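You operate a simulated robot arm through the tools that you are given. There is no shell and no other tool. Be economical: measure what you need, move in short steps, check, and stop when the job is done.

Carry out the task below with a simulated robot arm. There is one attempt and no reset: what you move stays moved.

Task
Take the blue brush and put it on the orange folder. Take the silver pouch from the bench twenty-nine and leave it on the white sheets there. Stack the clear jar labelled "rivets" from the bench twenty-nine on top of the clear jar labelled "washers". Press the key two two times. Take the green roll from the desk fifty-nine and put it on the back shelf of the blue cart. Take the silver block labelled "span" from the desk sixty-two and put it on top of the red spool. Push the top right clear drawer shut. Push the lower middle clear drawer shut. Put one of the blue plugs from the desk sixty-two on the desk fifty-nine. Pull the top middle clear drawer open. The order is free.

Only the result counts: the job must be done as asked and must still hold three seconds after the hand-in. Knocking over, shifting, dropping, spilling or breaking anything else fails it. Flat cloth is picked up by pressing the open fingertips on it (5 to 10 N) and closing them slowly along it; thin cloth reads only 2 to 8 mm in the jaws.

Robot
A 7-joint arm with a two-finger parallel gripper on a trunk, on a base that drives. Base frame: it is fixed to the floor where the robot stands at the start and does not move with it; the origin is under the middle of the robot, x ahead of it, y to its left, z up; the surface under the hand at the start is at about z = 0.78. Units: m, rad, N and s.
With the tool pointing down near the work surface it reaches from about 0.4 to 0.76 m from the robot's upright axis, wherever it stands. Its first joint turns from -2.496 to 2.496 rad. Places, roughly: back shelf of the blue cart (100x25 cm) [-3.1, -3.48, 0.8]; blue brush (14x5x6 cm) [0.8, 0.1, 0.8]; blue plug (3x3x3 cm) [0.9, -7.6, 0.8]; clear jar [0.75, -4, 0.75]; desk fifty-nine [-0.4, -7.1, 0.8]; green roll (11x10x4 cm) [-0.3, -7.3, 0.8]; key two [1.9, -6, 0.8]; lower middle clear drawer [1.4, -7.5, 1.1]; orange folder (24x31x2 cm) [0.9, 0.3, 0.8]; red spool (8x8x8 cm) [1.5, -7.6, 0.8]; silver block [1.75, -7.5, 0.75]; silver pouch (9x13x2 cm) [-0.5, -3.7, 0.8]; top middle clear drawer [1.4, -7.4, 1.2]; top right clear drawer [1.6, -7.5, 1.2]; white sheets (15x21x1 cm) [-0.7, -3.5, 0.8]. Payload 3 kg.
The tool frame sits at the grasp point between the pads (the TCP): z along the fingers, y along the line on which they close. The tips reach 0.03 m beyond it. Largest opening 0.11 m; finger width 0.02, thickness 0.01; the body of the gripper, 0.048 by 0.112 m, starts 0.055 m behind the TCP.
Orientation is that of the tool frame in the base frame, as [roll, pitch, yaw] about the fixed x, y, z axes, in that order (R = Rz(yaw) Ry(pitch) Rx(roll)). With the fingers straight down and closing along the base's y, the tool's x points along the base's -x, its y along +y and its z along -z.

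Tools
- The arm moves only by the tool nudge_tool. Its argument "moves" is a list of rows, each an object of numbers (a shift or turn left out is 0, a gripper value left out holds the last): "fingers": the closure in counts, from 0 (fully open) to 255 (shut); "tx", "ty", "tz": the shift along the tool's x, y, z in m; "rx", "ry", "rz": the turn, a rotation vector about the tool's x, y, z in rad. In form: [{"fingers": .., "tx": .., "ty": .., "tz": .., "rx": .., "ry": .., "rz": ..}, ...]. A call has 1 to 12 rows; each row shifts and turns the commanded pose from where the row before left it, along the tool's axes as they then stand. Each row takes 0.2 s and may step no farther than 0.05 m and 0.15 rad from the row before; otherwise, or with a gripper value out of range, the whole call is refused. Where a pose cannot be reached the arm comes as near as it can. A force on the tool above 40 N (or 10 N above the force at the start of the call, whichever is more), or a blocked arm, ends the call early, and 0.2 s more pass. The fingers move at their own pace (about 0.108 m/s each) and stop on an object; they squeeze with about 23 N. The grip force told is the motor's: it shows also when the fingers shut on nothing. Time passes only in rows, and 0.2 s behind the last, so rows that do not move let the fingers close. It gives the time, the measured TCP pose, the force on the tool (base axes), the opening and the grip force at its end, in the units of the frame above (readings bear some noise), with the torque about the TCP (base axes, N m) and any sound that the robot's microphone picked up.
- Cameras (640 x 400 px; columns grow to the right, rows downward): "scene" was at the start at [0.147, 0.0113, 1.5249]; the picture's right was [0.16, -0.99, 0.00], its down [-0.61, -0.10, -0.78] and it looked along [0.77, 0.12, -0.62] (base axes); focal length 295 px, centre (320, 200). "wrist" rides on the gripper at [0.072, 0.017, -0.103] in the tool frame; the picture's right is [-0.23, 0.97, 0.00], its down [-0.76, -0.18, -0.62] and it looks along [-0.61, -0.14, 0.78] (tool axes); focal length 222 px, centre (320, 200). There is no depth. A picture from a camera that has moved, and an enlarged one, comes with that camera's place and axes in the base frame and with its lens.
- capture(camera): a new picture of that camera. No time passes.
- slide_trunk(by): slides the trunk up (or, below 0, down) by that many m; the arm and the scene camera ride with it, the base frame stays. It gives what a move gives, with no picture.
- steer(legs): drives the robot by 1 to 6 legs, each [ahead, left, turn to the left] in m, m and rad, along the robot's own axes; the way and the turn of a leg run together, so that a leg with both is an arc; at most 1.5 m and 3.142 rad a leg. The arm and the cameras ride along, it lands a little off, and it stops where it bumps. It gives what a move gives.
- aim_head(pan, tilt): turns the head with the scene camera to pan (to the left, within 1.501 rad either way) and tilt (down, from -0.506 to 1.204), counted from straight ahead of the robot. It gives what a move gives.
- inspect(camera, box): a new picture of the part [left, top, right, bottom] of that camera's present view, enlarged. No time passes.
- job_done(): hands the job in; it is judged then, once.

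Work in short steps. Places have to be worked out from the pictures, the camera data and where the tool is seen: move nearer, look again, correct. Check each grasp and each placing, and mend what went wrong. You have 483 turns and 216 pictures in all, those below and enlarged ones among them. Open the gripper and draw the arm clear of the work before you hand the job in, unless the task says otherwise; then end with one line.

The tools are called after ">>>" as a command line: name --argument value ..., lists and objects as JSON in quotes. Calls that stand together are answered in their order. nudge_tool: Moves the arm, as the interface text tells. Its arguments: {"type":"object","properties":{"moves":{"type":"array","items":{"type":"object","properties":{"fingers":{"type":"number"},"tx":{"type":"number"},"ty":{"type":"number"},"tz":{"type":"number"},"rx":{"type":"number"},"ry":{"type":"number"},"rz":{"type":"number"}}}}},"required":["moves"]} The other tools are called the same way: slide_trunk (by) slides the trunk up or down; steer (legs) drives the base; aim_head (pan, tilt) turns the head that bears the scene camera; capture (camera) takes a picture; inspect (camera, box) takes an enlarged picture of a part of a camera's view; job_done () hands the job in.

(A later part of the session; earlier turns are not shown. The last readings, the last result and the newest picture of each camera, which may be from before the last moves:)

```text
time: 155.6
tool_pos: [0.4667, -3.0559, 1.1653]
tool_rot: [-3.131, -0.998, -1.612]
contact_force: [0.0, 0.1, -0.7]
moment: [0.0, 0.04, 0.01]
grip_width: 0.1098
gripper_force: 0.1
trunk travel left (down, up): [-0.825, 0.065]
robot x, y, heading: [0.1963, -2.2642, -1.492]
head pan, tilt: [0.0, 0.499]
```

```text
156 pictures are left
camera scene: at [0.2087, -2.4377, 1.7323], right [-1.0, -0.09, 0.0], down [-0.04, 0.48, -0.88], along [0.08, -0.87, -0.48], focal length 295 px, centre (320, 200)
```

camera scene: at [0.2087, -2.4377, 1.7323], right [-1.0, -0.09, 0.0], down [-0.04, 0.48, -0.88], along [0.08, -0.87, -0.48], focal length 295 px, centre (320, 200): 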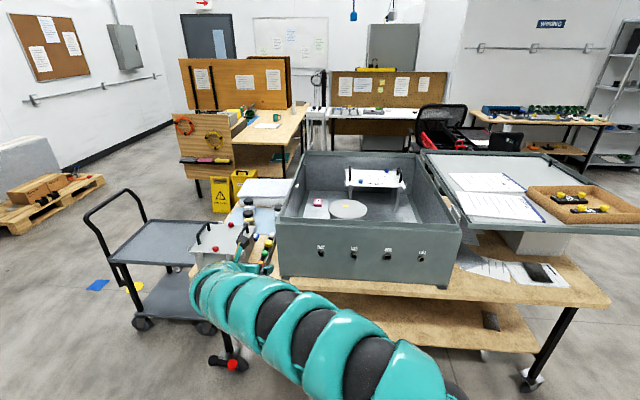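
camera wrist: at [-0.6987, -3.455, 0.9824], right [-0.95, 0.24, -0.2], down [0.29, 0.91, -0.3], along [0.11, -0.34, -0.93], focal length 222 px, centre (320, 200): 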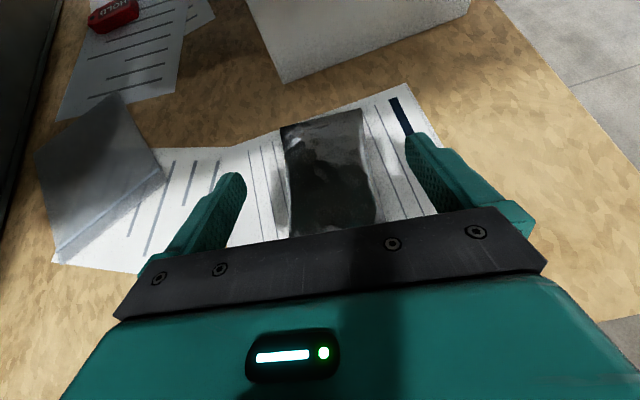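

Something at the robot's left blocks (clutter near the first table's end). Let me zoom on the jars and the passage before choosing a route.

>>> inspect --camera "scene" --box '[180, 160, 310, 270]'

>>> aim_head --pan 0.9 --tilt 0.75

>>> capture --camera "scene"

```text
3.64 times, centred on (245, 215) of scene
camera zoom: at [0.2087, -2.4377, 1.7323], right [-1.0, -0.09, 0.0], down [-0.04, 0.48, -0.88], along [0.08, -0.87, -0.48], focal length 1071 px, centre (593, 146)
```

zoom: 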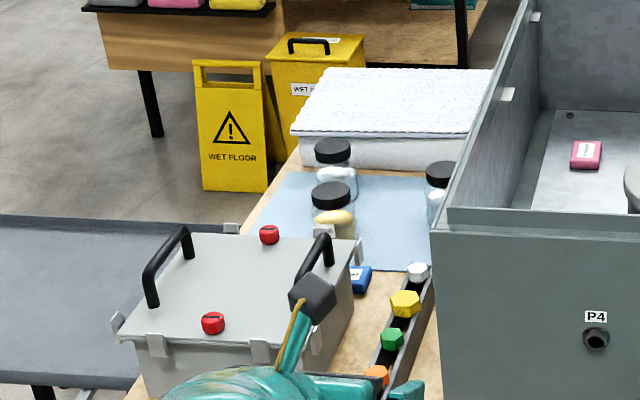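

```text
time: 156.8
tool_pos: [0.4659, -3.0564, 1.1647]
tool_rot: [-3.131, -0.998, -1.61]
contact_force: [0.1, -0.2, 0.0]
moment: [0.02, 0.0, 0.0]
grip_width: 0.1102
gripper_force: 0.0
trunk travel left (down, up): [-0.825, 0.065]
robot x, y, heading: [0.1913, -2.2633, -1.481]
head pan, tilt: [0.901, 0.75]
```

```text
154 pictures are left
camera scene: at [0.2699, -2.3929, 1.7104], right [-0.55, -0.83, 0.0], down [-0.57, 0.38, -0.73], along [0.61, -0.4, -0.68], focal length 295 px, centre (320, 200)
```

scene: 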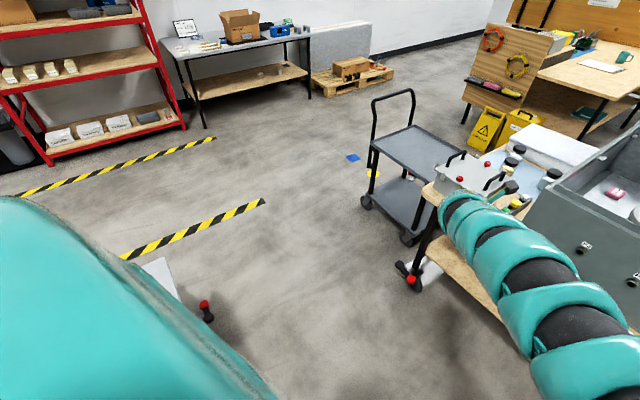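

Three black-capped jars on the blue mat around (0.74,-3.81), (0.78,-3.95), (0.59,-3.89). I'll approach the bench corner diagonally from the free floor at its front-left; first move ahead away from the blocking object, face +x, and drive along.

>>> slide_trunk --by 0.06

>>> steer --legs '[[0.35, -0.1, 0]]'

>>> aim_head --pan 1.3 --tilt 0.9

>>> capture --camera "scene"

```text
time: 157.8
tool_pos: [0.4673, -3.0557, 1.2268]
tool_rot: [-3.13, -0.999, -1.611]
contact_force: [0.8, -0.2, 0.8]
moment: [0.02, -0.02, 0.02]
grip_width: 0.1099
gripper_force: 0.1
trunk travel left (down, up): [-0.885, 0.005]
robot x, y, heading: [0.1957, -2.2636, -1.487]
head pan, tilt: [0.901, 0.75]
```

```text
time: 160.1
tool_pos: [0.3999, -3.4042, 1.2249]
tool_rot: [-3.132, -0.998, -1.605]
contact_force: [0.3, -0.1, -0.4]
moment: [0.02, 0.0, 0.01]
grip_width: 0.11
gripper_force: 0.1
trunk travel left (down, up): [-0.885, 0.005]
robot x, y, heading: [0.1253, -2.6161, -1.482]
head pan, tilt: [0.901, 0.75]
```

```text
time: 161.0
tool_pos: [0.4005, -3.4042, 1.2269]
tool_rot: [-3.131, -1.001, -1.605]
contact_force: [-0.7, 0.0, 0.4]
moment: [0.0, 0.0, 0.01]
grip_width: 0.1103
gripper_force: 0.0
trunk travel left (down, up): [-0.885, 0.005]
robot x, y, heading: [0.1251, -2.6141, -1.483]
head pan, tilt: [1.3, 0.901]
```

```text
153 pictures are left
camera scene: at [0.2048, -2.7103, 1.7585], right [-0.18, -0.98, 0.0], down [-0.77, 0.14, -0.62], along [0.61, -0.11, -0.78], focal length 295 px, centre (320, 200)
```

scene: 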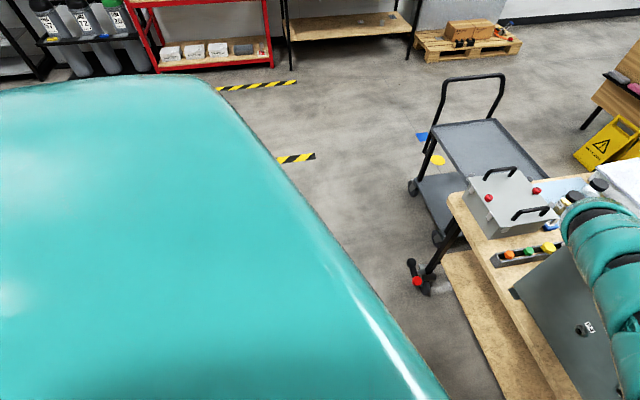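

I'll rotate in place to face +x so I can see the way ahead.

>>> steer --legs '[[0, 0, 1.48]]'

>>> aim_head --pan 0.2 --tilt 0.7

>>> capture --camera "scene"

```text
time: 164.9
tool_pos: [0.94, -2.4334, 1.227]
tool_rot: [-3.13, -1.002, -0.152]
contact_force: [0.1, 0.9, -0.2]
moment: [0.01, 0.02, -0.02]
grip_width: 0.1099
gripper_force: 0.1
trunk travel left (down, up): [-0.885, 0.005]
robot x, y, heading: [0.1254, -2.6151, -0.025]
head pan, tilt: [1.3, 0.901]
```

```text
time: 166.3
tool_pos: [0.939, -2.4338, 1.226]
tool_rot: [-3.132, -1.0, -0.153]
contact_force: [0.4, -0.3, -0.3]
moment: [0.01, -0.02, 0.0]
grip_width: 0.11
gripper_force: 0.0
trunk travel left (down, up): [-0.885, 0.005]
robot x, y, heading: [0.1271, -2.6147, -0.028]
head pan, tilt: [0.201, 0.7]
```

```text
152 pictures are left
camera scene: at [0.2871, -2.6041, 1.7746], right [0.17, -0.98, 0.0], down [-0.63, -0.11, -0.76], along [0.75, 0.13, -0.64], focal length 295 px, centre (320, 200)
```

scene: 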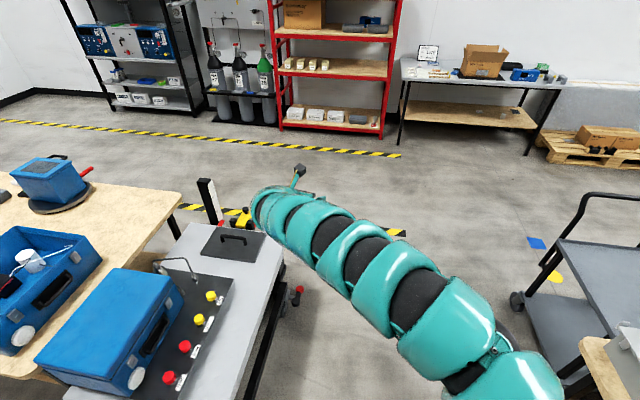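

The blocking thing was a grey cart (edge y≈-2.25). The corridor between it and the bench is free; shift right 0.17 and drive ahead to x≈1.25.

>>> steer --legs '[[0, -0.17, 0.028], [1.1, 0, 0]]'

>>> aim_head --pan -0.9 --tilt 0.7

>>> capture --camera "scene"

```text
time: 173.0
tool_pos: [2.039, -2.5749, 1.2258]
tool_rot: [-3.131, -0.999, -0.121]
contact_force: [0.3, -0.1, 0.6]
moment: [0.02, 0.0, -0.01]
grip_width: 0.11
gripper_force: 0.2
trunk travel left (down, up): [-0.885, 0.005]
robot x, y, heading: [1.2297, -2.7835, 0.005]
head pan, tilt: [0.201, 0.7]
```

```text
time: 174.3
tool_pos: [2.0386, -2.5745, 1.2262]
tool_rot: [-3.132, -1.001, -0.119]
contact_force: [0.0, -0.3, -0.3]
moment: [0.02, -0.02, 0.03]
grip_width: 0.1098
gripper_force: 0.0
trunk travel left (down, up): [-0.885, 0.005]
robot x, y, heading: [1.228, -2.7786, 0.012]
head pan, tilt: [-0.901, 0.7]
```

```text
151 pictures are left
camera scene: at [1.3617, -2.8488, 1.7746], right [-0.78, -0.63, 0.0], down [-0.4, 0.5, -0.76], along [0.48, -0.6, -0.64], focal length 295 px, centre (320, 200)
```

scene: 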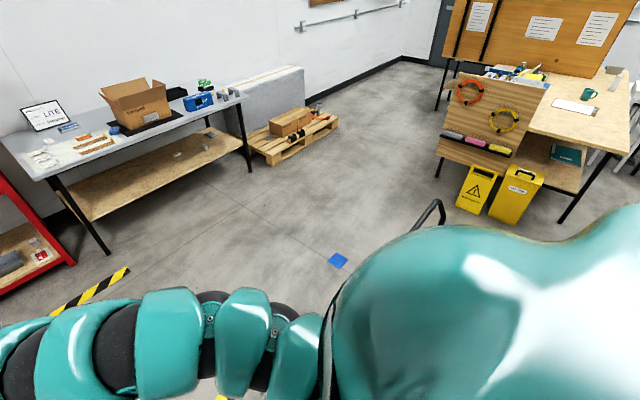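

Now rotate right to face the jars diagonally (hand at z 1.2 clears everything) and look.

>>> steer --legs '[[0, 0, -2.45]]'

>>> aim_head --pan 0.3 --tilt 0.65

>>> capture --camera "scene"

```text
time: 180.4
tool_pos: [0.76, -3.4732, 1.226]
tool_rot: [-3.13, -1.0, -2.54]
contact_force: [0.8, 0.1, 0.6]
moment: [0.03, -0.04, -0.03]
grip_width: 0.1099
gripper_force: 0.1
trunk travel left (down, up): [-0.885, 0.005]
robot x, y, heading: [1.2268, -2.783, -2.414]
head pan, tilt: [-0.901, 0.7]
```

```text
time: 181.8
tool_pos: [0.7594, -3.4728, 1.2252]
tool_rot: [-3.13, -1.0, -2.54]
contact_force: [-0.1, -0.3, 0.7]
moment: [0.01, 0.01, 0.02]
grip_width: 0.1099
gripper_force: 0.2
trunk travel left (down, up): [-0.885, 0.005]
robot x, y, heading: [1.2287, -2.7801, -2.41]
head pan, tilt: [0.3, 0.649]
```

```text
150 pictures are left
camera scene: at [1.1235, -2.9108, 1.7789], right [-0.86, 0.52, 0.0], down [0.31, 0.52, -0.8], along [-0.41, -0.68, -0.6], focal length 295 px, centre (320, 200)
```

scene: 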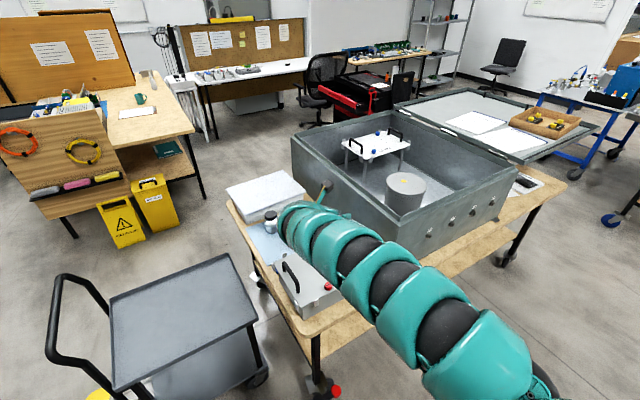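

Untilt the tool to point down.

>>> nudge_tool --moves '[{"ry": -0.125}, {"ry": -0.125}, {"ry": -0.125}, {"ry": -0.125}, {"ry": -0.125}, {"ry": -0.125}, {"ry": -0.125}, {"ry": -0.125}]'

>>> capture --camera "wrist"

>>> capture --camera "scene"

```text
time: 183.7
tool_pos: [0.774, -3.4456, 1.2206]
tool_rot: [-3.136, -0.372, -2.532]
contact_force: [0.3, -1.2, -0.7]
moment: [-0.03, 0.03, -0.01]
grip_width: 0.1101
gripper_force: 0.0
out of reach, approached as far as the arm can: row 4, 5, 6, 7, 8
trunk travel left (down, up): [-0.885, 0.005]
robot x, y, heading: [1.2328, -2.7809, -2.414]
head pan, tilt: [0.3, 0.649]
```

```text
149 pictures are left
camera wrist: at [0.7394, -3.449, 1.3458], right [-0.39, 0.92, -0.09], down [0.87, 0.39, 0.3], along [0.31, 0.04, -0.95], focal length 222 px, centre (320, 200)
```

wrist: 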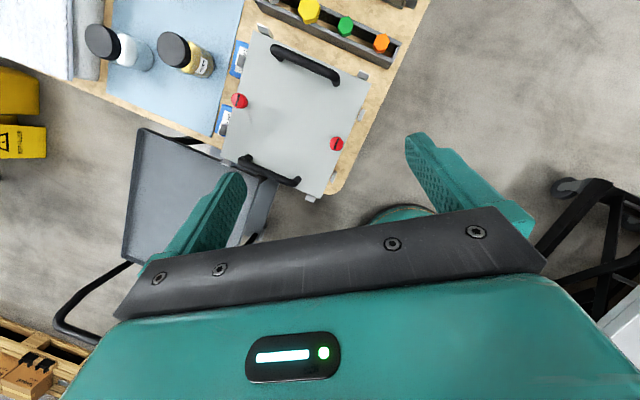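

```text
148 pictures are left
camera scene: at [1.1238, -2.9114, 1.7789], right [-0.86, 0.52, 0.0], down [0.31, 0.52, -0.8], along [-0.41, -0.68, -0.6], focal length 295 px, centre (320, 200)
```

scene: 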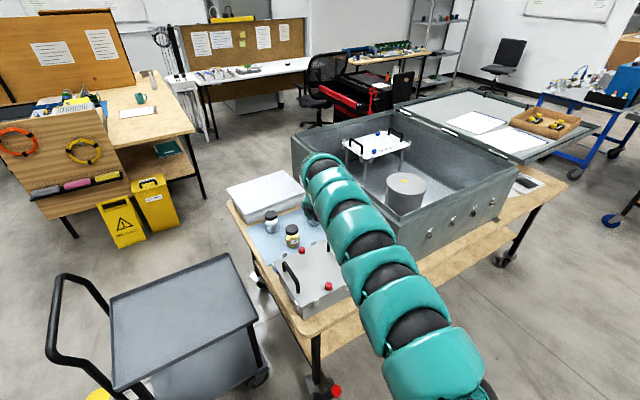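

Zoom to read the jar labels.

>>> inspect --camera "scene" --box '[250, 200, 330, 250]'

>>> inspect --camera "wrist" --box '[70, 0, 250, 112]'

```text
8.00 times, centred on (290, 225) of scene
camera zoom: at [1.1238, -2.9114, 1.7789], right [-0.86, 0.52, 0.0], down [0.31, 0.52, -0.8], along [-0.41, -0.68, -0.6], focal length 2357 px, centre (560, 0)
```

zoom: 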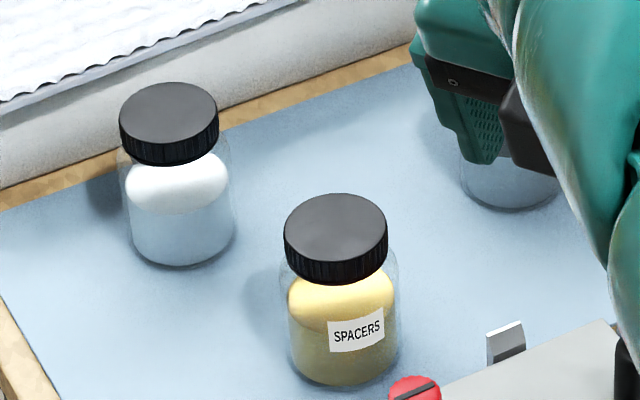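

```text
3.56 times, centred on (160, 56) of wrist
camera zoom: at [0.7394, -3.449, 1.3458], right [-0.39, 0.92, -0.09], down [0.87, 0.39, 0.3], along [0.31, 0.04, -0.95], focal length 790 px, centre (889, 712)
```

zoom: 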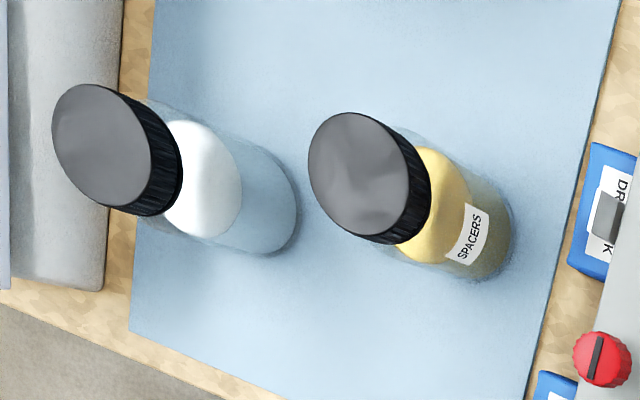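

The front jar is "SPACERS". The other two (0.77,-3.95) and (0.58,-3.88) are better reached from behind the bench, where there's about 1.1 m of free floor. I'll go round the trolley: first out to x≈2.1 and turn to face +y.

>>> steer --legs '[[-0.65, 0.58, 0], [0, 0, 2.0], [0, 0, 1.98]]'

>>> aim_head --pan 1.5 --tilt 0.6

>>> capture --camera "scene"

```text
time: 197.9
tool_pos: [1.8991, -2.0252, 1.223]
tool_rot: [-3.136, -0.374, 1.464]
contact_force: [-0.9, 0.5, 0.5]
moment: [-0.02, -0.03, -0.01]
grip_width: 0.1097
gripper_force: 0.0
trunk travel left (down, up): [-0.885, 0.005]
robot x, y, heading: [2.1008, -2.8056, 1.582]
head pan, tilt: [0.3, 0.649]
```

```text
time: 199.3
tool_pos: [1.9003, -2.0249, 1.2224]
tool_rot: [-3.137, -0.375, 1.464]
contact_force: [-0.4, -0.2, -0.2]
moment: [0.01, 0.03, -0.02]
grip_width: 0.11
gripper_force: 0.0
trunk travel left (down, up): [-0.885, 0.005]
robot x, y, heading: [2.1003, -2.8053, 1.585]
head pan, tilt: [1.499, 0.6]
```

```text
145 pictures are left
camera scene: at [2.012, -2.7217, 1.7832], right [0.06, 1.0, 0.0], down [0.56, -0.03, -0.83], along [-0.82, 0.05, -0.56], focal length 295 px, centre (320, 200)
```

scene: 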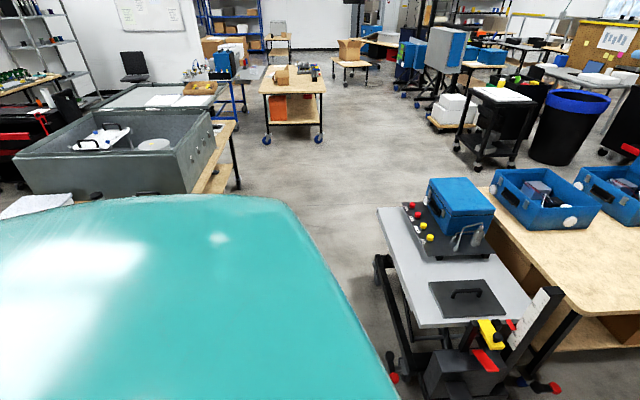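

Clear. Reverse to y≈-4.65 in two legs, checking behind first with the head at the other side.

>>> steer --legs '[[-1.2, 0, -0.012]]'

>>> capture --camera "scene"

```text
time: 205.3
tool_pos: [1.9195, -3.2183, 1.2234]
tool_rot: [-3.133, -0.376, 1.446]
contact_force: [-0.5, -0.2, 0.1]
moment: [-0.01, 0.02, 0.0]
grip_width: 0.11
gripper_force: 0.0
trunk travel left (down, up): [-0.885, 0.005]
robot x, y, heading: [2.1047, -3.9987, 1.564]
head pan, tilt: [1.499, 0.6]
```

```text
144 pictures are left
camera scene: at [2.0178, -3.9167, 1.7833], right [0.08, 1.0, 0.0], down [0.56, -0.04, -0.83], along [-0.82, 0.06, -0.56], focal length 295 px, centre (320, 200)
```

scene: 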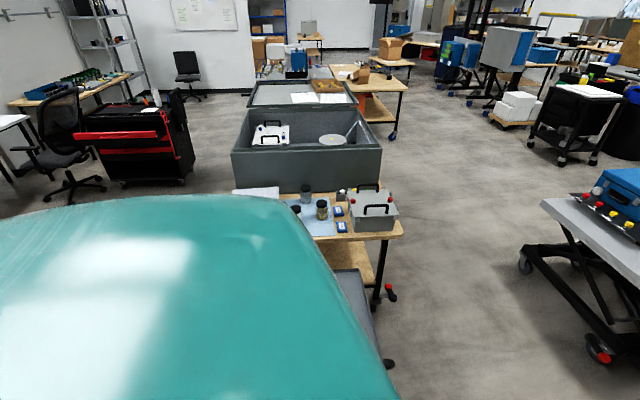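

>>> inspect --camera "scene" --box '[270, 175, 370, 238]'

>>> steer --legs '[[-0.67, 0, 0.005]]'

>>> aim_head --pan 1.2 --tilt 0.6

>>> capture --camera "scene"

```text
6.35 times, centred on (320, 206) of scene
camera zoom: at [2.0178, -3.9167, 1.7833], right [0.08, 1.0, 0.0], down [0.56, -0.04, -0.83], along [-0.82, 0.06, -0.56], focal length 1870 px, centre (320, 159)
```

zoom: 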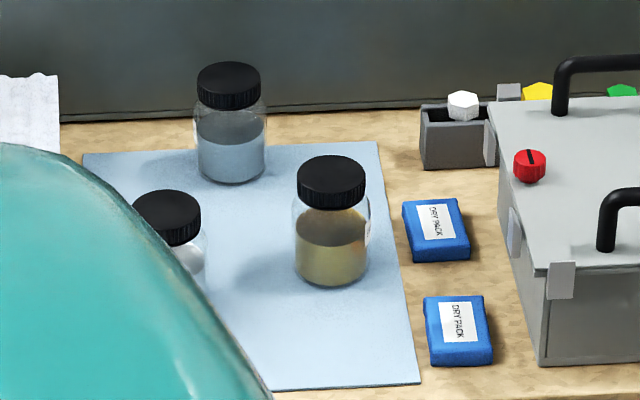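

```text
time: 209.0
tool_pos: [1.9218, -3.878, 1.2229]
tool_rot: [-3.135, -0.376, 1.429]
contact_force: [0.3, 0.2, -0.3]
moment: [0.0, 0.02, 0.02]
grip_width: 0.11
gripper_force: 0.0
trunk travel left (down, up): [-0.885, 0.005]
robot x, y, heading: [2.0953, -4.6647, 1.55]
head pan, tilt: [1.499, 0.6]
```

```text
time: 209.8
tool_pos: [1.9211, -3.8775, 1.2225]
tool_rot: [-3.133, -0.373, 1.43]
contact_force: [0.9, 0.0, 0.5]
moment: [0.0, -0.01, -0.04]
grip_width: 0.1098
gripper_force: 0.0
trunk travel left (down, up): [-0.885, 0.005]
robot x, y, heading: [2.0986, -4.6637, 1.554]
head pan, tilt: [1.201, 0.6]
```

```text
142 pictures are left
camera scene: at [2.0162, -4.5521, 1.7832], right [0.38, 0.92, 0.0], down [0.52, -0.21, -0.83], along [-0.76, 0.31, -0.56], focal length 295 px, centre (320, 200)
```

scene: 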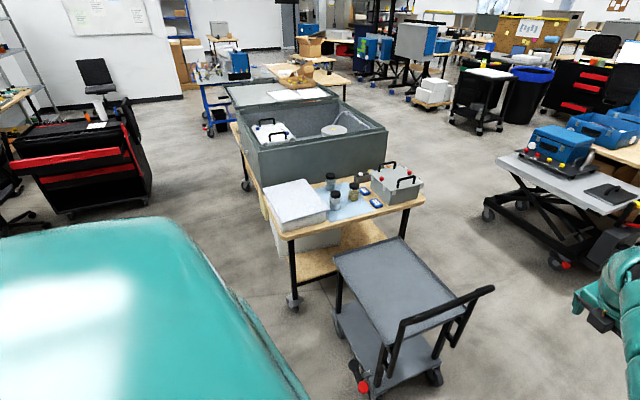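

Path is clear. Slide left (toward -x) behind the bench.

>>> steer --legs '[[0.02, 1.25, 0.017]]'

>>> aim_head --pan 0.1 --tilt 0.8

>>> capture --camera "scene"

>>> capture --camera "wrist"

```text
time: 216.1
tool_pos: [0.6821, -3.8185, 1.2231]
tool_rot: [-3.137, -0.376, 1.413]
contact_force: [-0.4, -0.9, -0.1]
moment: [0.02, -0.01, -0.01]
grip_width: 0.1101
gripper_force: 0.1
trunk travel left (down, up): [-0.885, 0.005]
robot x, y, heading: [0.8461, -4.6073, 1.53]
head pan, tilt: [1.201, 0.6]
```

```text
time: 217.5
tool_pos: [0.6826, -3.8186, 1.2239]
tool_rot: [-3.132, -0.376, 1.414]
contact_force: [0.2, -0.1, -0.3]
moment: [0.0, 0.02, 0.02]
grip_width: 0.1101
gripper_force: 0.1
trunk travel left (down, up): [-0.885, 0.005]
robot x, y, heading: [0.8411, -4.6032, 1.533]
head pan, tilt: [0.099, 0.799]
```

```text
141 pictures are left
camera scene: at [0.8428, -4.4493, 1.7664], right [1.0, 0.06, 0.0], down [0.04, -0.72, -0.7], along [-0.04, 0.7, -0.72], focal length 295 px, centre (320, 200)
```

scene: 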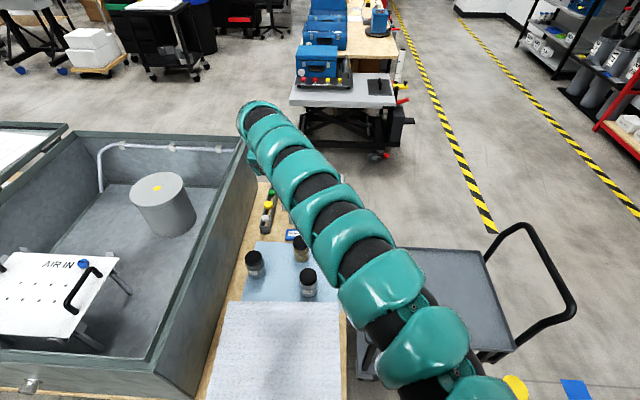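

```text
140 pictures are left
camera wrist: at [0.705, -3.7925, 1.3463], right [0.93, -0.36, -0.09], down [-0.32, -0.9, 0.3], along [-0.19, -0.25, -0.95], focal length 222 px, centre (320, 200)
```

wrist: 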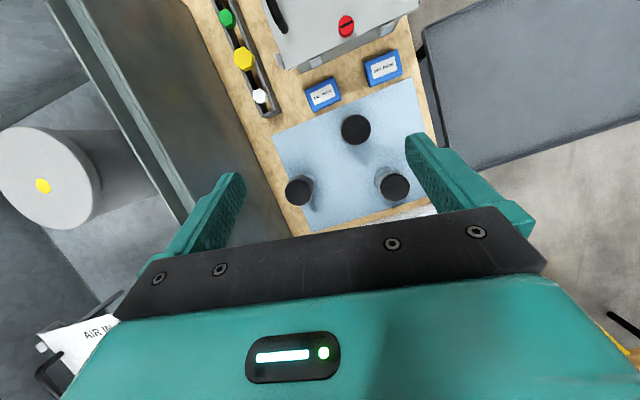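

>>> inspect --camera "scene" --box '[230, 225, 340, 305]'

```text
5.00 times, centred on (285, 265) of scene
camera zoom: at [0.8428, -4.4493, 1.7664], right [1.0, 0.06, 0.0], down [0.04, -0.72, -0.7], along [-0.04, 0.7, -0.72], focal length 1473 px, centre (495, -125)
```

zoom: 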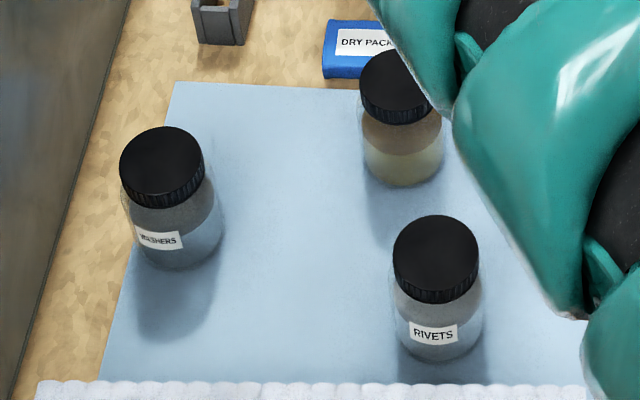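

"RIVETS" is the jar at (0.775, -3.954), "WASHERS" the one at (0.573, -3.892) near the box wall. I'll bring the hand over the rivets jar (down and back) and untilt it.

>>> nudge_tool --moves '[{"ty": 0.045}, {"ty": 0.045}, {"ty": 0.045}, {"tx": -0.039, "tz": 0.0115}, {"tx": -0.039, "tz": 0.0115}, {"tx": -0.039, "tz": 0.0115}, {"tx": -0.039, "tz": 0.0115}, {"ry": -0.125}, {"ry": -0.125}, {"ry": -0.126}]'

>>> steer --legs '[[0.0, 0.14, 0.038]]'

>>> capture --camera "wrist"

```text
time: 219.7
tool_pos: [0.7652, -3.8976, 1.1055]
tool_rot: [-3.136, 0.003, 1.416]
contact_force: [0.5, 0.7, 0.0]
moment: [-0.01, -0.02, 0.0]
grip_width: 0.1099
gripper_force: 0.0
out of reach, approached as far as the arm can: row 4, 5, 6, 7
trunk travel left (down, up): [-0.885, 0.005]
robot x, y, heading: [0.846, -4.6093, 1.532]
head pan, tilt: [0.099, 0.799]
```

```text
time: 221.0
tool_pos: [0.5947, -3.8999, 1.1057]
tool_rot: [-3.137, 0.0, 1.452]
contact_force: [0.2, -0.3, 0.3]
moment: [0.02, -0.03, 0.01]
grip_width: 0.1101
gripper_force: 0.0
trunk travel left (down, up): [-0.885, 0.005]
robot x, y, heading: [0.7018, -4.6078, 1.568]
head pan, tilt: [0.099, 0.799]
```

```text
138 pictures are left
camera wrist: at [0.6208, -3.8296, 1.2102], right [0.94, -0.34, 0.0], down [-0.26, -0.73, 0.62], along [-0.22, -0.59, -0.78], focal length 222 px, centre (320, 200)
```

wrist: 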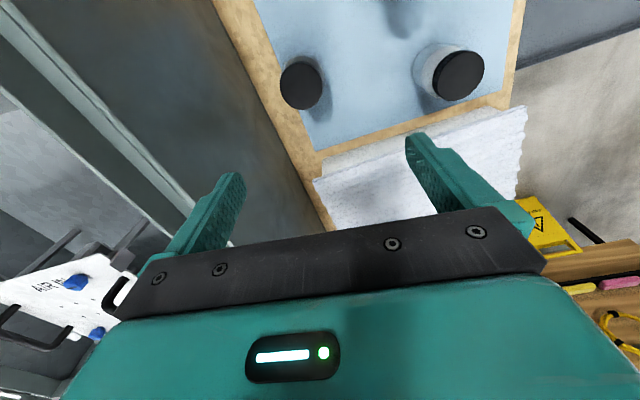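

Vertical now. Move right away from the box wall and rotate so the fingers close along y, camera away from the wall.

>>> nudge_tool --moves '[{"ty": 0.045}, {"ty": 0.045}, {"rz": 0.145}, {"rz": 0.145}, {"rz": 0.145}, {"rz": 0.145}, {"rz": 0.145}, {"rz": 0.145}, {"rz": 0.145}, {"rz": 0.145}, {"rz": 0.145}, {"rz": 0.145}]'

>>> capture --camera "wrist"

>>> capture --camera "scene"

```text
time: 223.6
tool_pos: [0.685, -3.9101, 1.1063]
tool_rot: [3.141, 0.006, -0.003]
contact_force: [-0.1, -0.5, -0.6]
moment: [-0.04, -0.01, 0.03]
grip_width: 0.1101
gripper_force: 0.1
trunk travel left (down, up): [-0.885, 0.005]
robot x, y, heading: [0.7028, -4.6023, 1.568]
head pan, tilt: [0.099, 0.799]
```

```text
137 pictures are left
camera wrist: at [0.7586, -3.9273, 1.2097], right [-0.23, -0.97, 0.0], down [-0.76, 0.18, 0.63], along [-0.61, 0.14, -0.78], focal length 222 px, centre (320, 200)
```

wrist: 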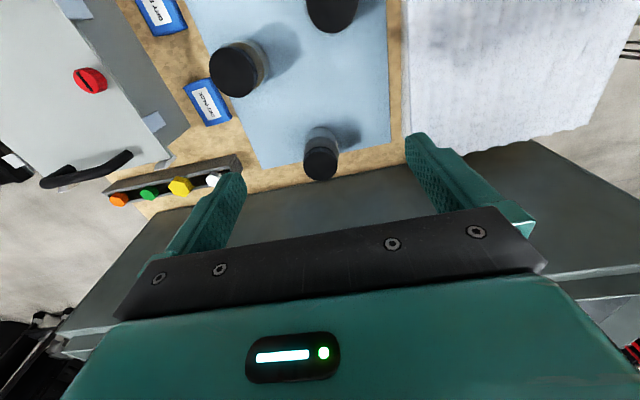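

```text
136 pictures are left
camera scene: at [0.6948, -4.4467, 1.7664], right [1.0, 0.1, 0.0], down [0.07, -0.71, -0.7], along [-0.07, 0.69, -0.72], focal length 295 px, centre (320, 200)
```

scene: 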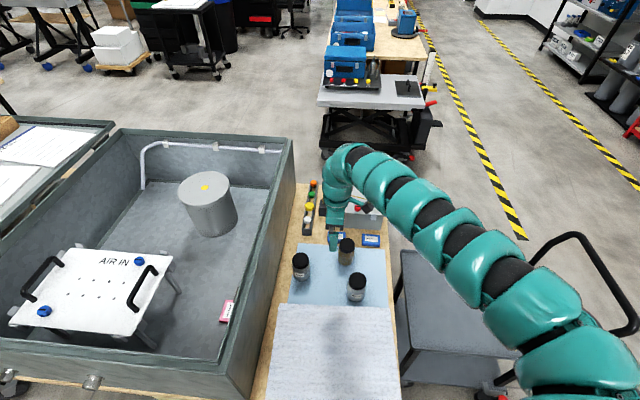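

Now move over the rivets jar with a partly closed gripper (foam block nearby) and look.

>>> nudge_tool --moves '[{"tx": 0.044, "ty": 0.02, "fingers": 55}, {"tx": 0.044, "ty": 0.02}, {"tz": 0.03}, {}]'

>>> capture --camera "wrist"

>>> inspect --camera "scene" --box '[270, 150, 430, 310]'

```text
time: 224.6
tool_pos: [0.7684, -3.9188, 1.0632]
tool_rot: [3.141, 0.006, 0.002]
contact_force: [0.3, -0.4, 0.6]
moment: [0.01, 0.01, 0.0]
grip_width: 0.0862
gripper_force: 0.1
out of reach, approached as far as the arm can: row 1, 2
trunk travel left (down, up): [-0.885, 0.005]
robot x, y, heading: [0.7022, -4.6053, 1.569]
head pan, tilt: [0.099, 0.799]
```

```text
135 pictures are left
camera wrist: at [0.8422, -3.9364, 1.1669], right [-0.23, -0.97, 0.0], down [-0.76, 0.18, 0.63], along [-0.61, 0.14, -0.78], focal length 222 px, centre (320, 200)
```

wrist: 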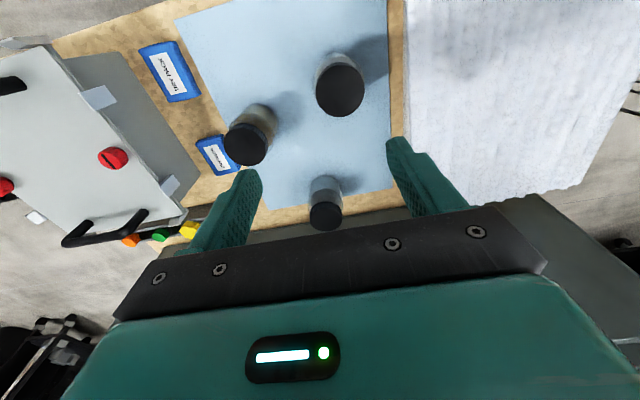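

```text
2.50 times, centred on (350, 230) of scene
camera zoom: at [0.6964, -4.4474, 1.7664], right [1.0, 0.1, 0.0], down [0.07, -0.71, -0.7], along [-0.07, 0.69, -0.72], focal length 736 px, centre (245, 125)
```

zoom: 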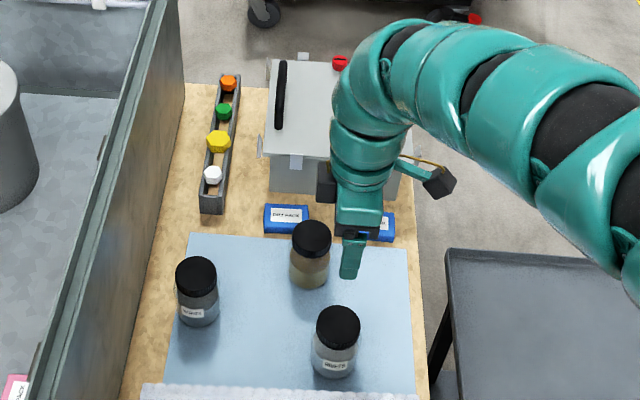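

Retraction is limited here; I'll back the base 3.5 cm to line up in y and trim x.

>>> steer --legs '[[-0.032, 0, 0]]'

>>> nudge_tool --moves '[{"tz": 0.03, "tx": 0.004}, {"tz": 0.03, "tx": 0.004}, {}]'

>>> capture --camera "wrist"

```text
time: 225.4
tool_pos: [0.7673, -3.952, 1.0634]
tool_rot: [-3.14, 0.007, 0.002]
contact_force: [0.4, -0.8, -0.3]
moment: [0.04, 0.01, 0.02]
grip_width: 0.0862
gripper_force: 0.0
trunk travel left (down, up): [-0.885, 0.005]
robot x, y, heading: [0.7038, -4.6337, 1.566]
head pan, tilt: [0.099, 0.799]
```

```text
time: 226.2
tool_pos: [0.772, -3.9492, 1.006]
tool_rot: [3.14, 0.005, 0.002]
contact_force: [0.5, -0.5, -0.1]
moment: [-0.03, 0.0, 0.04]
grip_width: 0.0864
gripper_force: 0.1
trunk travel left (down, up): [-0.885, 0.005]
robot x, y, heading: [0.6998, -4.6412, 1.573]
head pan, tilt: [0.099, 0.799]
```

```text
133 pictures are left
camera wrist: at [0.8462, -3.9655, 1.108], right [-0.22, -0.97, 0.0], down [-0.76, 0.18, 0.63], along [-0.61, 0.14, -0.78], focal length 222 px, centre (320, 200)
```

wrist: 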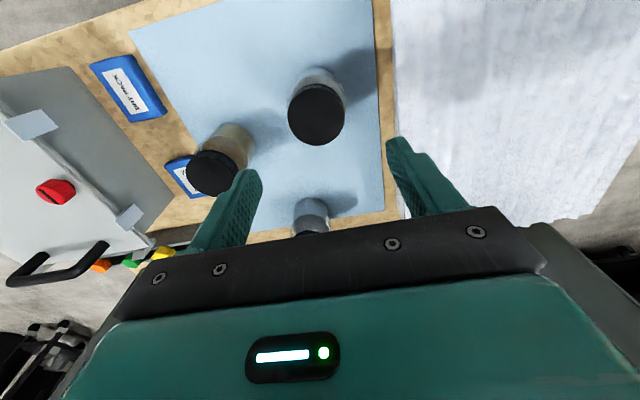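

Aligned within a centimetre; trim and descend to z≈0.857.

>>> nudge_tool --moves '[{"tz": 0.03, "tx": 0.006, "ty": -0.002}, {"tz": 0.03}, {"tz": 0.03}, {}]'

>>> capture --camera "wrist"

>>> inspect --camera "scene" --box '[270, 170, 430, 310]'

```text
time: 227.2
tool_pos: [0.7815, -3.9476, 0.9143]
tool_rot: [-3.141, 0.005, 0.002]
contact_force: [-0.1, 0.0, 0.4]
moment: [-0.02, 0.0, 0.02]
grip_width: 0.0866
gripper_force: 0.1
trunk travel left (down, up): [-0.885, 0.005]
robot x, y, heading: [0.7071, -4.6344, 1.573]
head pan, tilt: [0.099, 0.799]
```

```text
132 pictures are left
camera wrist: at [0.8535, -3.9647, 1.0174], right [-0.22, -0.97, 0.0], down [-0.76, 0.18, 0.63], along [-0.61, 0.14, -0.78], focal length 222 px, centre (320, 200)
```

wrist: 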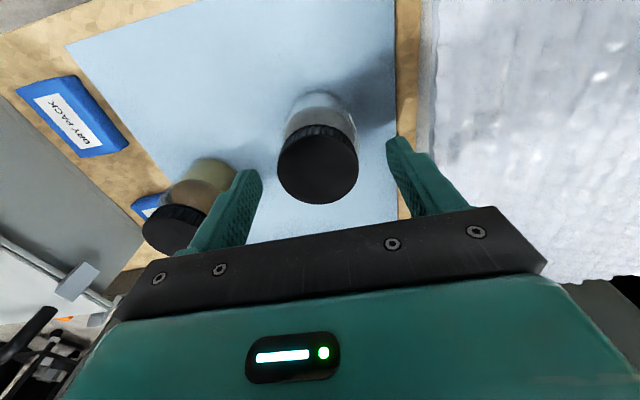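

```text
2.86 times, centred on (350, 240) of scene
camera zoom: at [0.6945, -4.4789, 1.7664], right [1.0, 0.1, 0.0], down [0.07, -0.71, -0.7], along [-0.07, 0.69, -0.72], focal length 842 px, centre (234, 86)
```

zoom: 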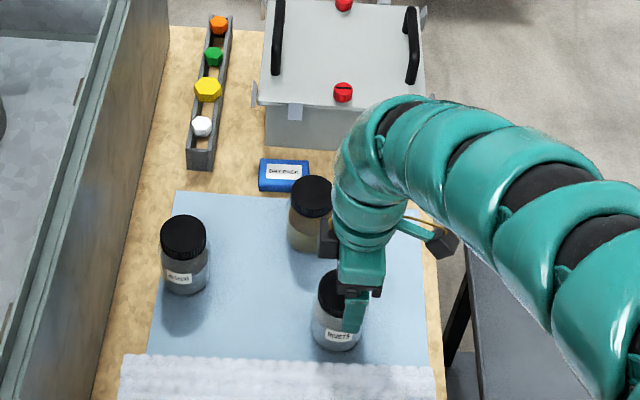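

Good. Descend the rest and close.

>>> nudge_tool --moves '[{"tz": 0.028, "tx": -0.004}, {"tz": 0.028}, {}, {"fingers": 90}, {"fingers": 130}, {"fingers": 200}, {"fingers": 255}, {}]'

>>> capture --camera "wrist"

```text
time: 229.0
tool_pos: [0.7763, -3.9482, 0.8579]
tool_rot: [-3.14, 0.006, 0.002]
contact_force: [0.8, 7.0, 4.9]
moment: [0.27, -0.05, -0.04]
grip_width: 0.0672
gripper_force: 23.2
trunk travel left (down, up): [-0.885, 0.005]
robot x, y, heading: [0.7047, -4.6393, 1.573]
head pan, tilt: [0.099, 0.799]
```

```text
130 pictures are left
camera wrist: at [0.8497, -3.9655, 0.9612], right [-0.23, -0.97, 0.0], down [-0.76, 0.18, 0.63], along [-0.61, 0.14, -0.78], focal length 222 px, centre (320, 200)
```

wrist: 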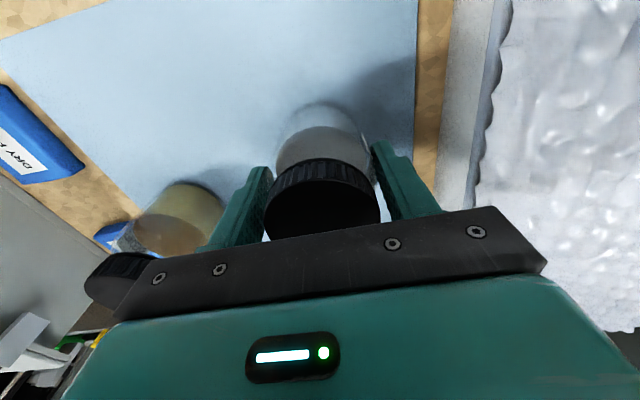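

Gripped at 0.067 m. Lift 0.16 m.

>>> nudge_tool --moves '[{"tz": -0.02}, {"tz": -0.035}, {"tz": -0.035}, {"tz": -0.035}, {"tz": -0.035}, {}]'

>>> capture --camera "wrist"

>>> inspect --camera "scene" --box '[270, 150, 430, 310]'

```text
time: 230.4
tool_pos: [0.7771, -3.9477, 1.0172]
tool_rot: [3.14, 0.006, 0.003]
contact_force: [0.3, -0.9, -4.4]
moment: [0.01, -0.01, 0.0]
grip_width: 0.0671
gripper_force: 23.3
trunk travel left (down, up): [-0.885, 0.005]
robot x, y, heading: [0.7084, -4.6404, 1.575]
head pan, tilt: [0.099, 0.799]
```

```text
129 pictures are left
camera wrist: at [0.8494, -3.9642, 1.1215], right [-0.22, -0.97, 0.0], down [-0.76, 0.18, 0.63], along [-0.61, 0.14, -0.78], focal length 222 px, centre (320, 200)
```

wrist: 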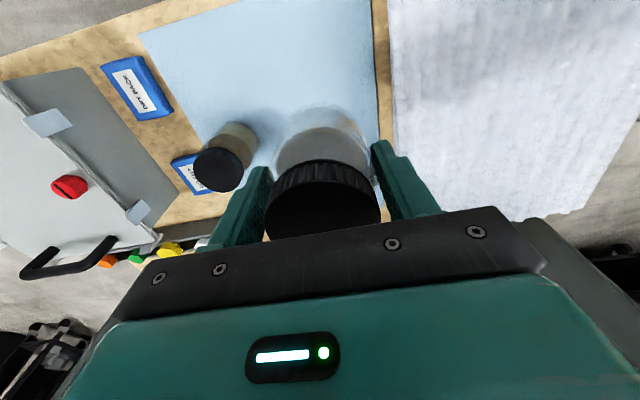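

```text
2.50 times, centred on (350, 230) of scene
camera zoom: at [0.6945, -4.4772, 1.7662], right [1.0, 0.1, 0.0], down [0.07, -0.71, -0.7], along [-0.07, 0.69, -0.72], focal length 736 px, centre (245, 125)
```

zoom: 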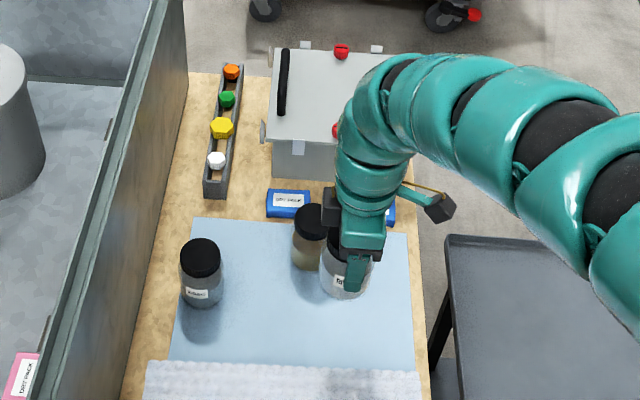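

Held well. Move over the washers jar (difference rivets→washers measured ≈(-0.194, +0.06)).

>>> nudge_tool --moves '[{"tx": -0.0388, "ty": -0.0119}, {"tx": -0.0388, "ty": -0.0119}, {"tx": -0.0388, "ty": -0.0119}, {"tx": -0.0388, "ty": -0.0119}, {"tx": -0.0388, "ty": -0.0119}, {}, {}]'

>>> inspect --camera "scene" --box '[240, 180, 360, 300]'

>>> capture --camera "wrist"

```text
time: 232.0
tool_pos: [0.5984, -3.9151, 1.0246]
tool_rot: [-3.14, 0.005, 0.004]
contact_force: [-0.2, -0.7, -3.8]
moment: [0.01, -0.08, 0.01]
grip_width: 0.0668
gripper_force: 22.5
out of reach, approached as far as the arm can: row 4, 5
trunk travel left (down, up): [-0.885, 0.005]
robot x, y, heading: [0.7046, -4.6407, 1.57]
head pan, tilt: [0.099, 0.799]
```

```text
3.33 times, centred on (300, 240) of scene
camera zoom: at [0.6923, -4.4788, 1.7664], right [1.0, 0.1, 0.0], down [0.07, -0.71, -0.7], along [-0.07, 0.69, -0.72], focal length 982 px, centre (387, 67)
```

zoom: 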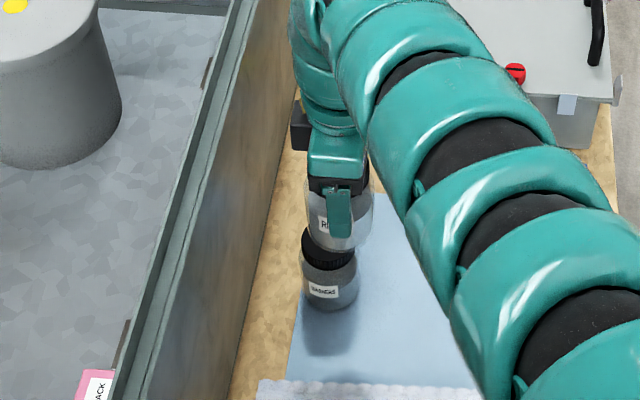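

```text
126 pictures are left
camera wrist: at [0.6716, -3.9316, 1.1286], right [-0.22, -0.97, 0.0], down [-0.76, 0.18, 0.63], along [-0.61, 0.14, -0.78], focal length 222 px, centre (320, 200)
```

wrist: 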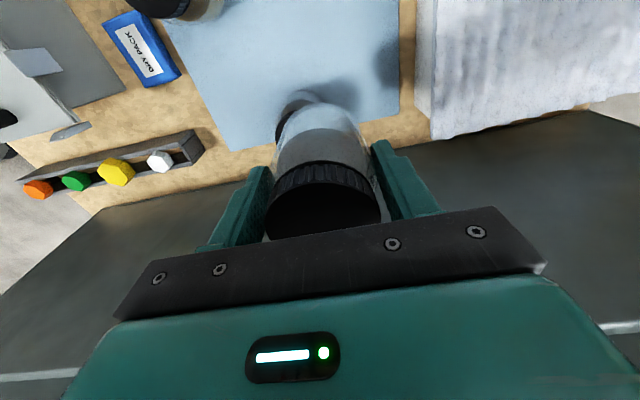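

Arm's at its outer limit; finish the offset with the base (+0.026 y, -0.016 x).

>>> steer --legs '[[0.026, 0.016, 0]]'

>>> inspect --camera "scene" --box '[250, 195, 340, 285]'

```text
time: 232.9
tool_pos: [0.5841, -3.8882, 1.0244]
tool_rot: [3.141, 0.006, 0.005]
contact_force: [0.3, 0.3, -4.0]
moment: [0.01, -0.03, 0.0]
grip_width: 0.0672
gripper_force: 23.4
trunk travel left (down, up): [-0.885, 0.005]
robot x, y, heading: [0.6893, -4.6097, 1.575]
head pan, tilt: [0.099, 0.799]
```

```text
4.44 times, centred on (295, 240) of scene
camera zoom: at [0.6777, -4.4512, 1.7662], right [1.0, 0.1, 0.0], down [0.07, -0.71, -0.7], along [-0.07, 0.69, -0.72], focal length 1309 px, centre (431, 22)
```

zoom: 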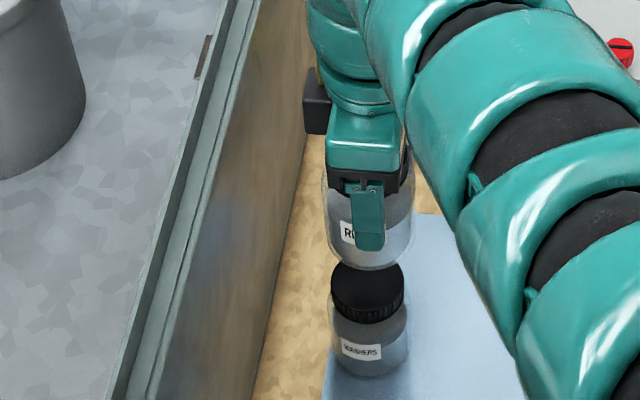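

Roughly aligned. Lower so the jar's bottom is ~1.5 cm above the cap, then compare closely.

>>> nudge_tool --moves '[{"tz": 0.02}, {"tz": 0.02}, {}]'

>>> inspect --camera "scene" --box '[275, 215, 335, 275]'

>>> capture --camera "wrist"

```text
time: 233.7
tool_pos: [0.587, -3.8947, 1.0074]
tool_rot: [3.141, 0.007, 0.003]
contact_force: [0.7, -1.5, -4.2]
moment: [0.0, -0.02, 0.01]
grip_width: 0.067
gripper_force: 23.7
out of reach, approached as far as the arm can: row 1, 2
trunk travel left (down, up): [-0.885, 0.005]
robot x, y, heading: [0.6861, -4.6122, 1.571]
head pan, tilt: [0.099, 0.799]
```

```text
6.67 times, centred on (305, 245) of scene
camera zoom: at [0.6791, -4.4535, 1.7664], right [1.0, 0.1, 0.0], down [0.07, -0.71, -0.7], along [-0.07, 0.69, -0.72], focal length 1964 px, centre (420, -100)
```

zoom: 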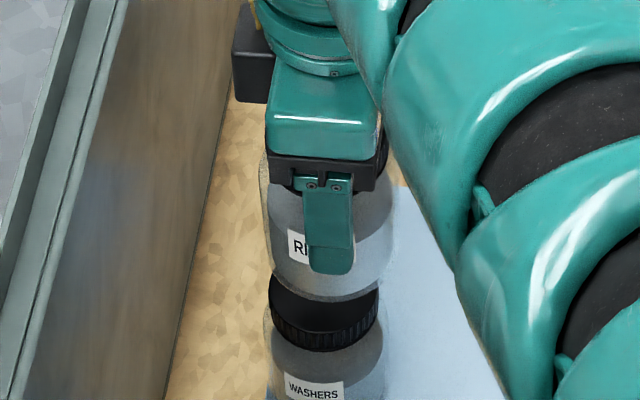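

```text
123 pictures are left
camera wrist: at [0.6593, -3.9112, 1.1103], right [-0.22, -0.97, 0.0], down [-0.76, 0.18, 0.63], along [-0.61, 0.14, -0.78], focal length 222 px, centre (320, 200)
```

wrist: 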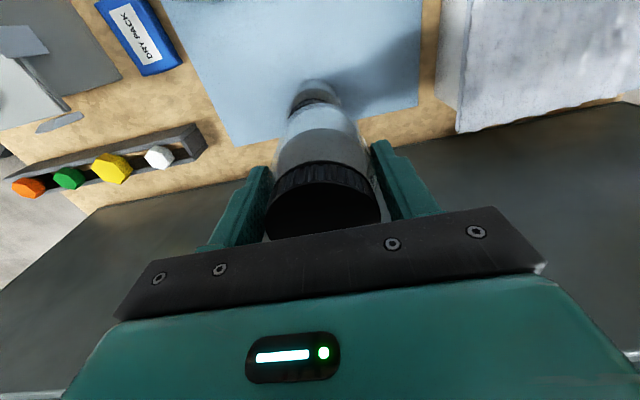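

Comparing views: the held jar needs about -6 mm x and +4 mm y. Apply with the base, then verify.

>>> steer --legs '[[0.005, 0.006, 0]]'

>>> slide_trunk --by -0.022

>>> inspect --camera "scene" --box '[275, 215, 335, 275]'

>>> inspect --camera "wrist" --box '[240, 60, 400, 180]'

```text
time: 234.4
tool_pos: [0.5791, -3.8879, 1.007]
tool_rot: [3.141, 0.004, 0.001]
contact_force: [0.5, 0.4, -4.7]
moment: [0.04, -0.01, 0.01]
grip_width: 0.067
gripper_force: 23.0
trunk travel left (down, up): [-0.885, 0.005]
robot x, y, heading: [0.6831, -4.6066, 1.574]
head pan, tilt: [0.099, 0.799]
```

```text
time: 235.1
tool_pos: [0.5802, -3.8883, 0.9839]
tool_rot: [-3.142, 0.006, 0.002]
contact_force: [0.2, -0.4, -4.1]
moment: [-0.02, -0.02, 0.01]
grip_width: 0.0674
gripper_force: 22.8
trunk travel left (down, up): [-0.863, 0.027]
robot x, y, heading: [0.6811, -4.6106, 1.57]
head pan, tilt: [0.099, 0.799]
```

```text
6.67 times, centred on (305, 245) of scene
camera zoom: at [0.6726, -4.4481, 1.7443], right [1.0, 0.1, 0.0], down [0.07, -0.71, -0.7], along [-0.07, 0.69, -0.72], focal length 1964 px, centre (420, -100)
```

zoom: 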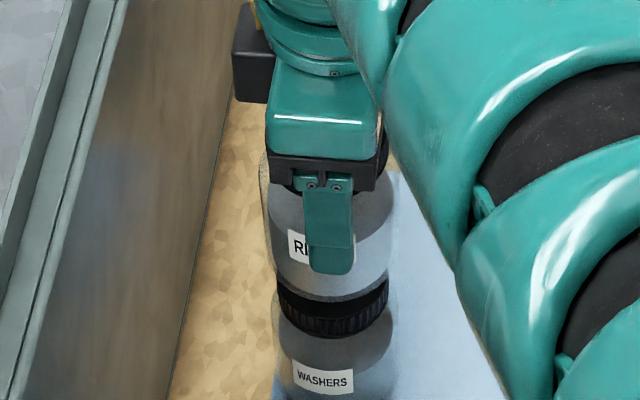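

```text
3.33 times, centred on (320, 120) of wrist
camera zoom: at [0.6531, -3.906, 1.0881], right [-0.22, -0.97, 0.0], down [-0.76, 0.18, 0.63], along [-0.61, 0.14, -0.78], focal length 740 px, centre (320, 467)
```

zoom: 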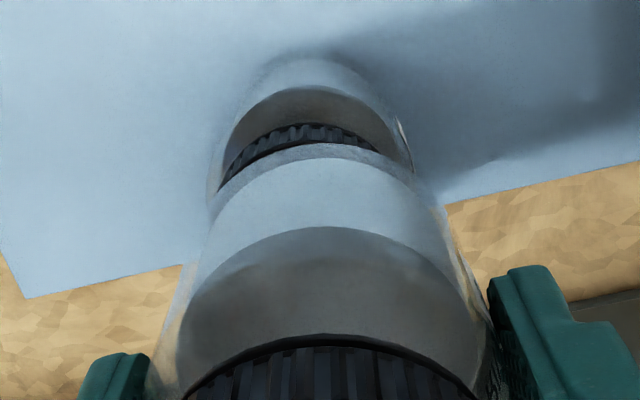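

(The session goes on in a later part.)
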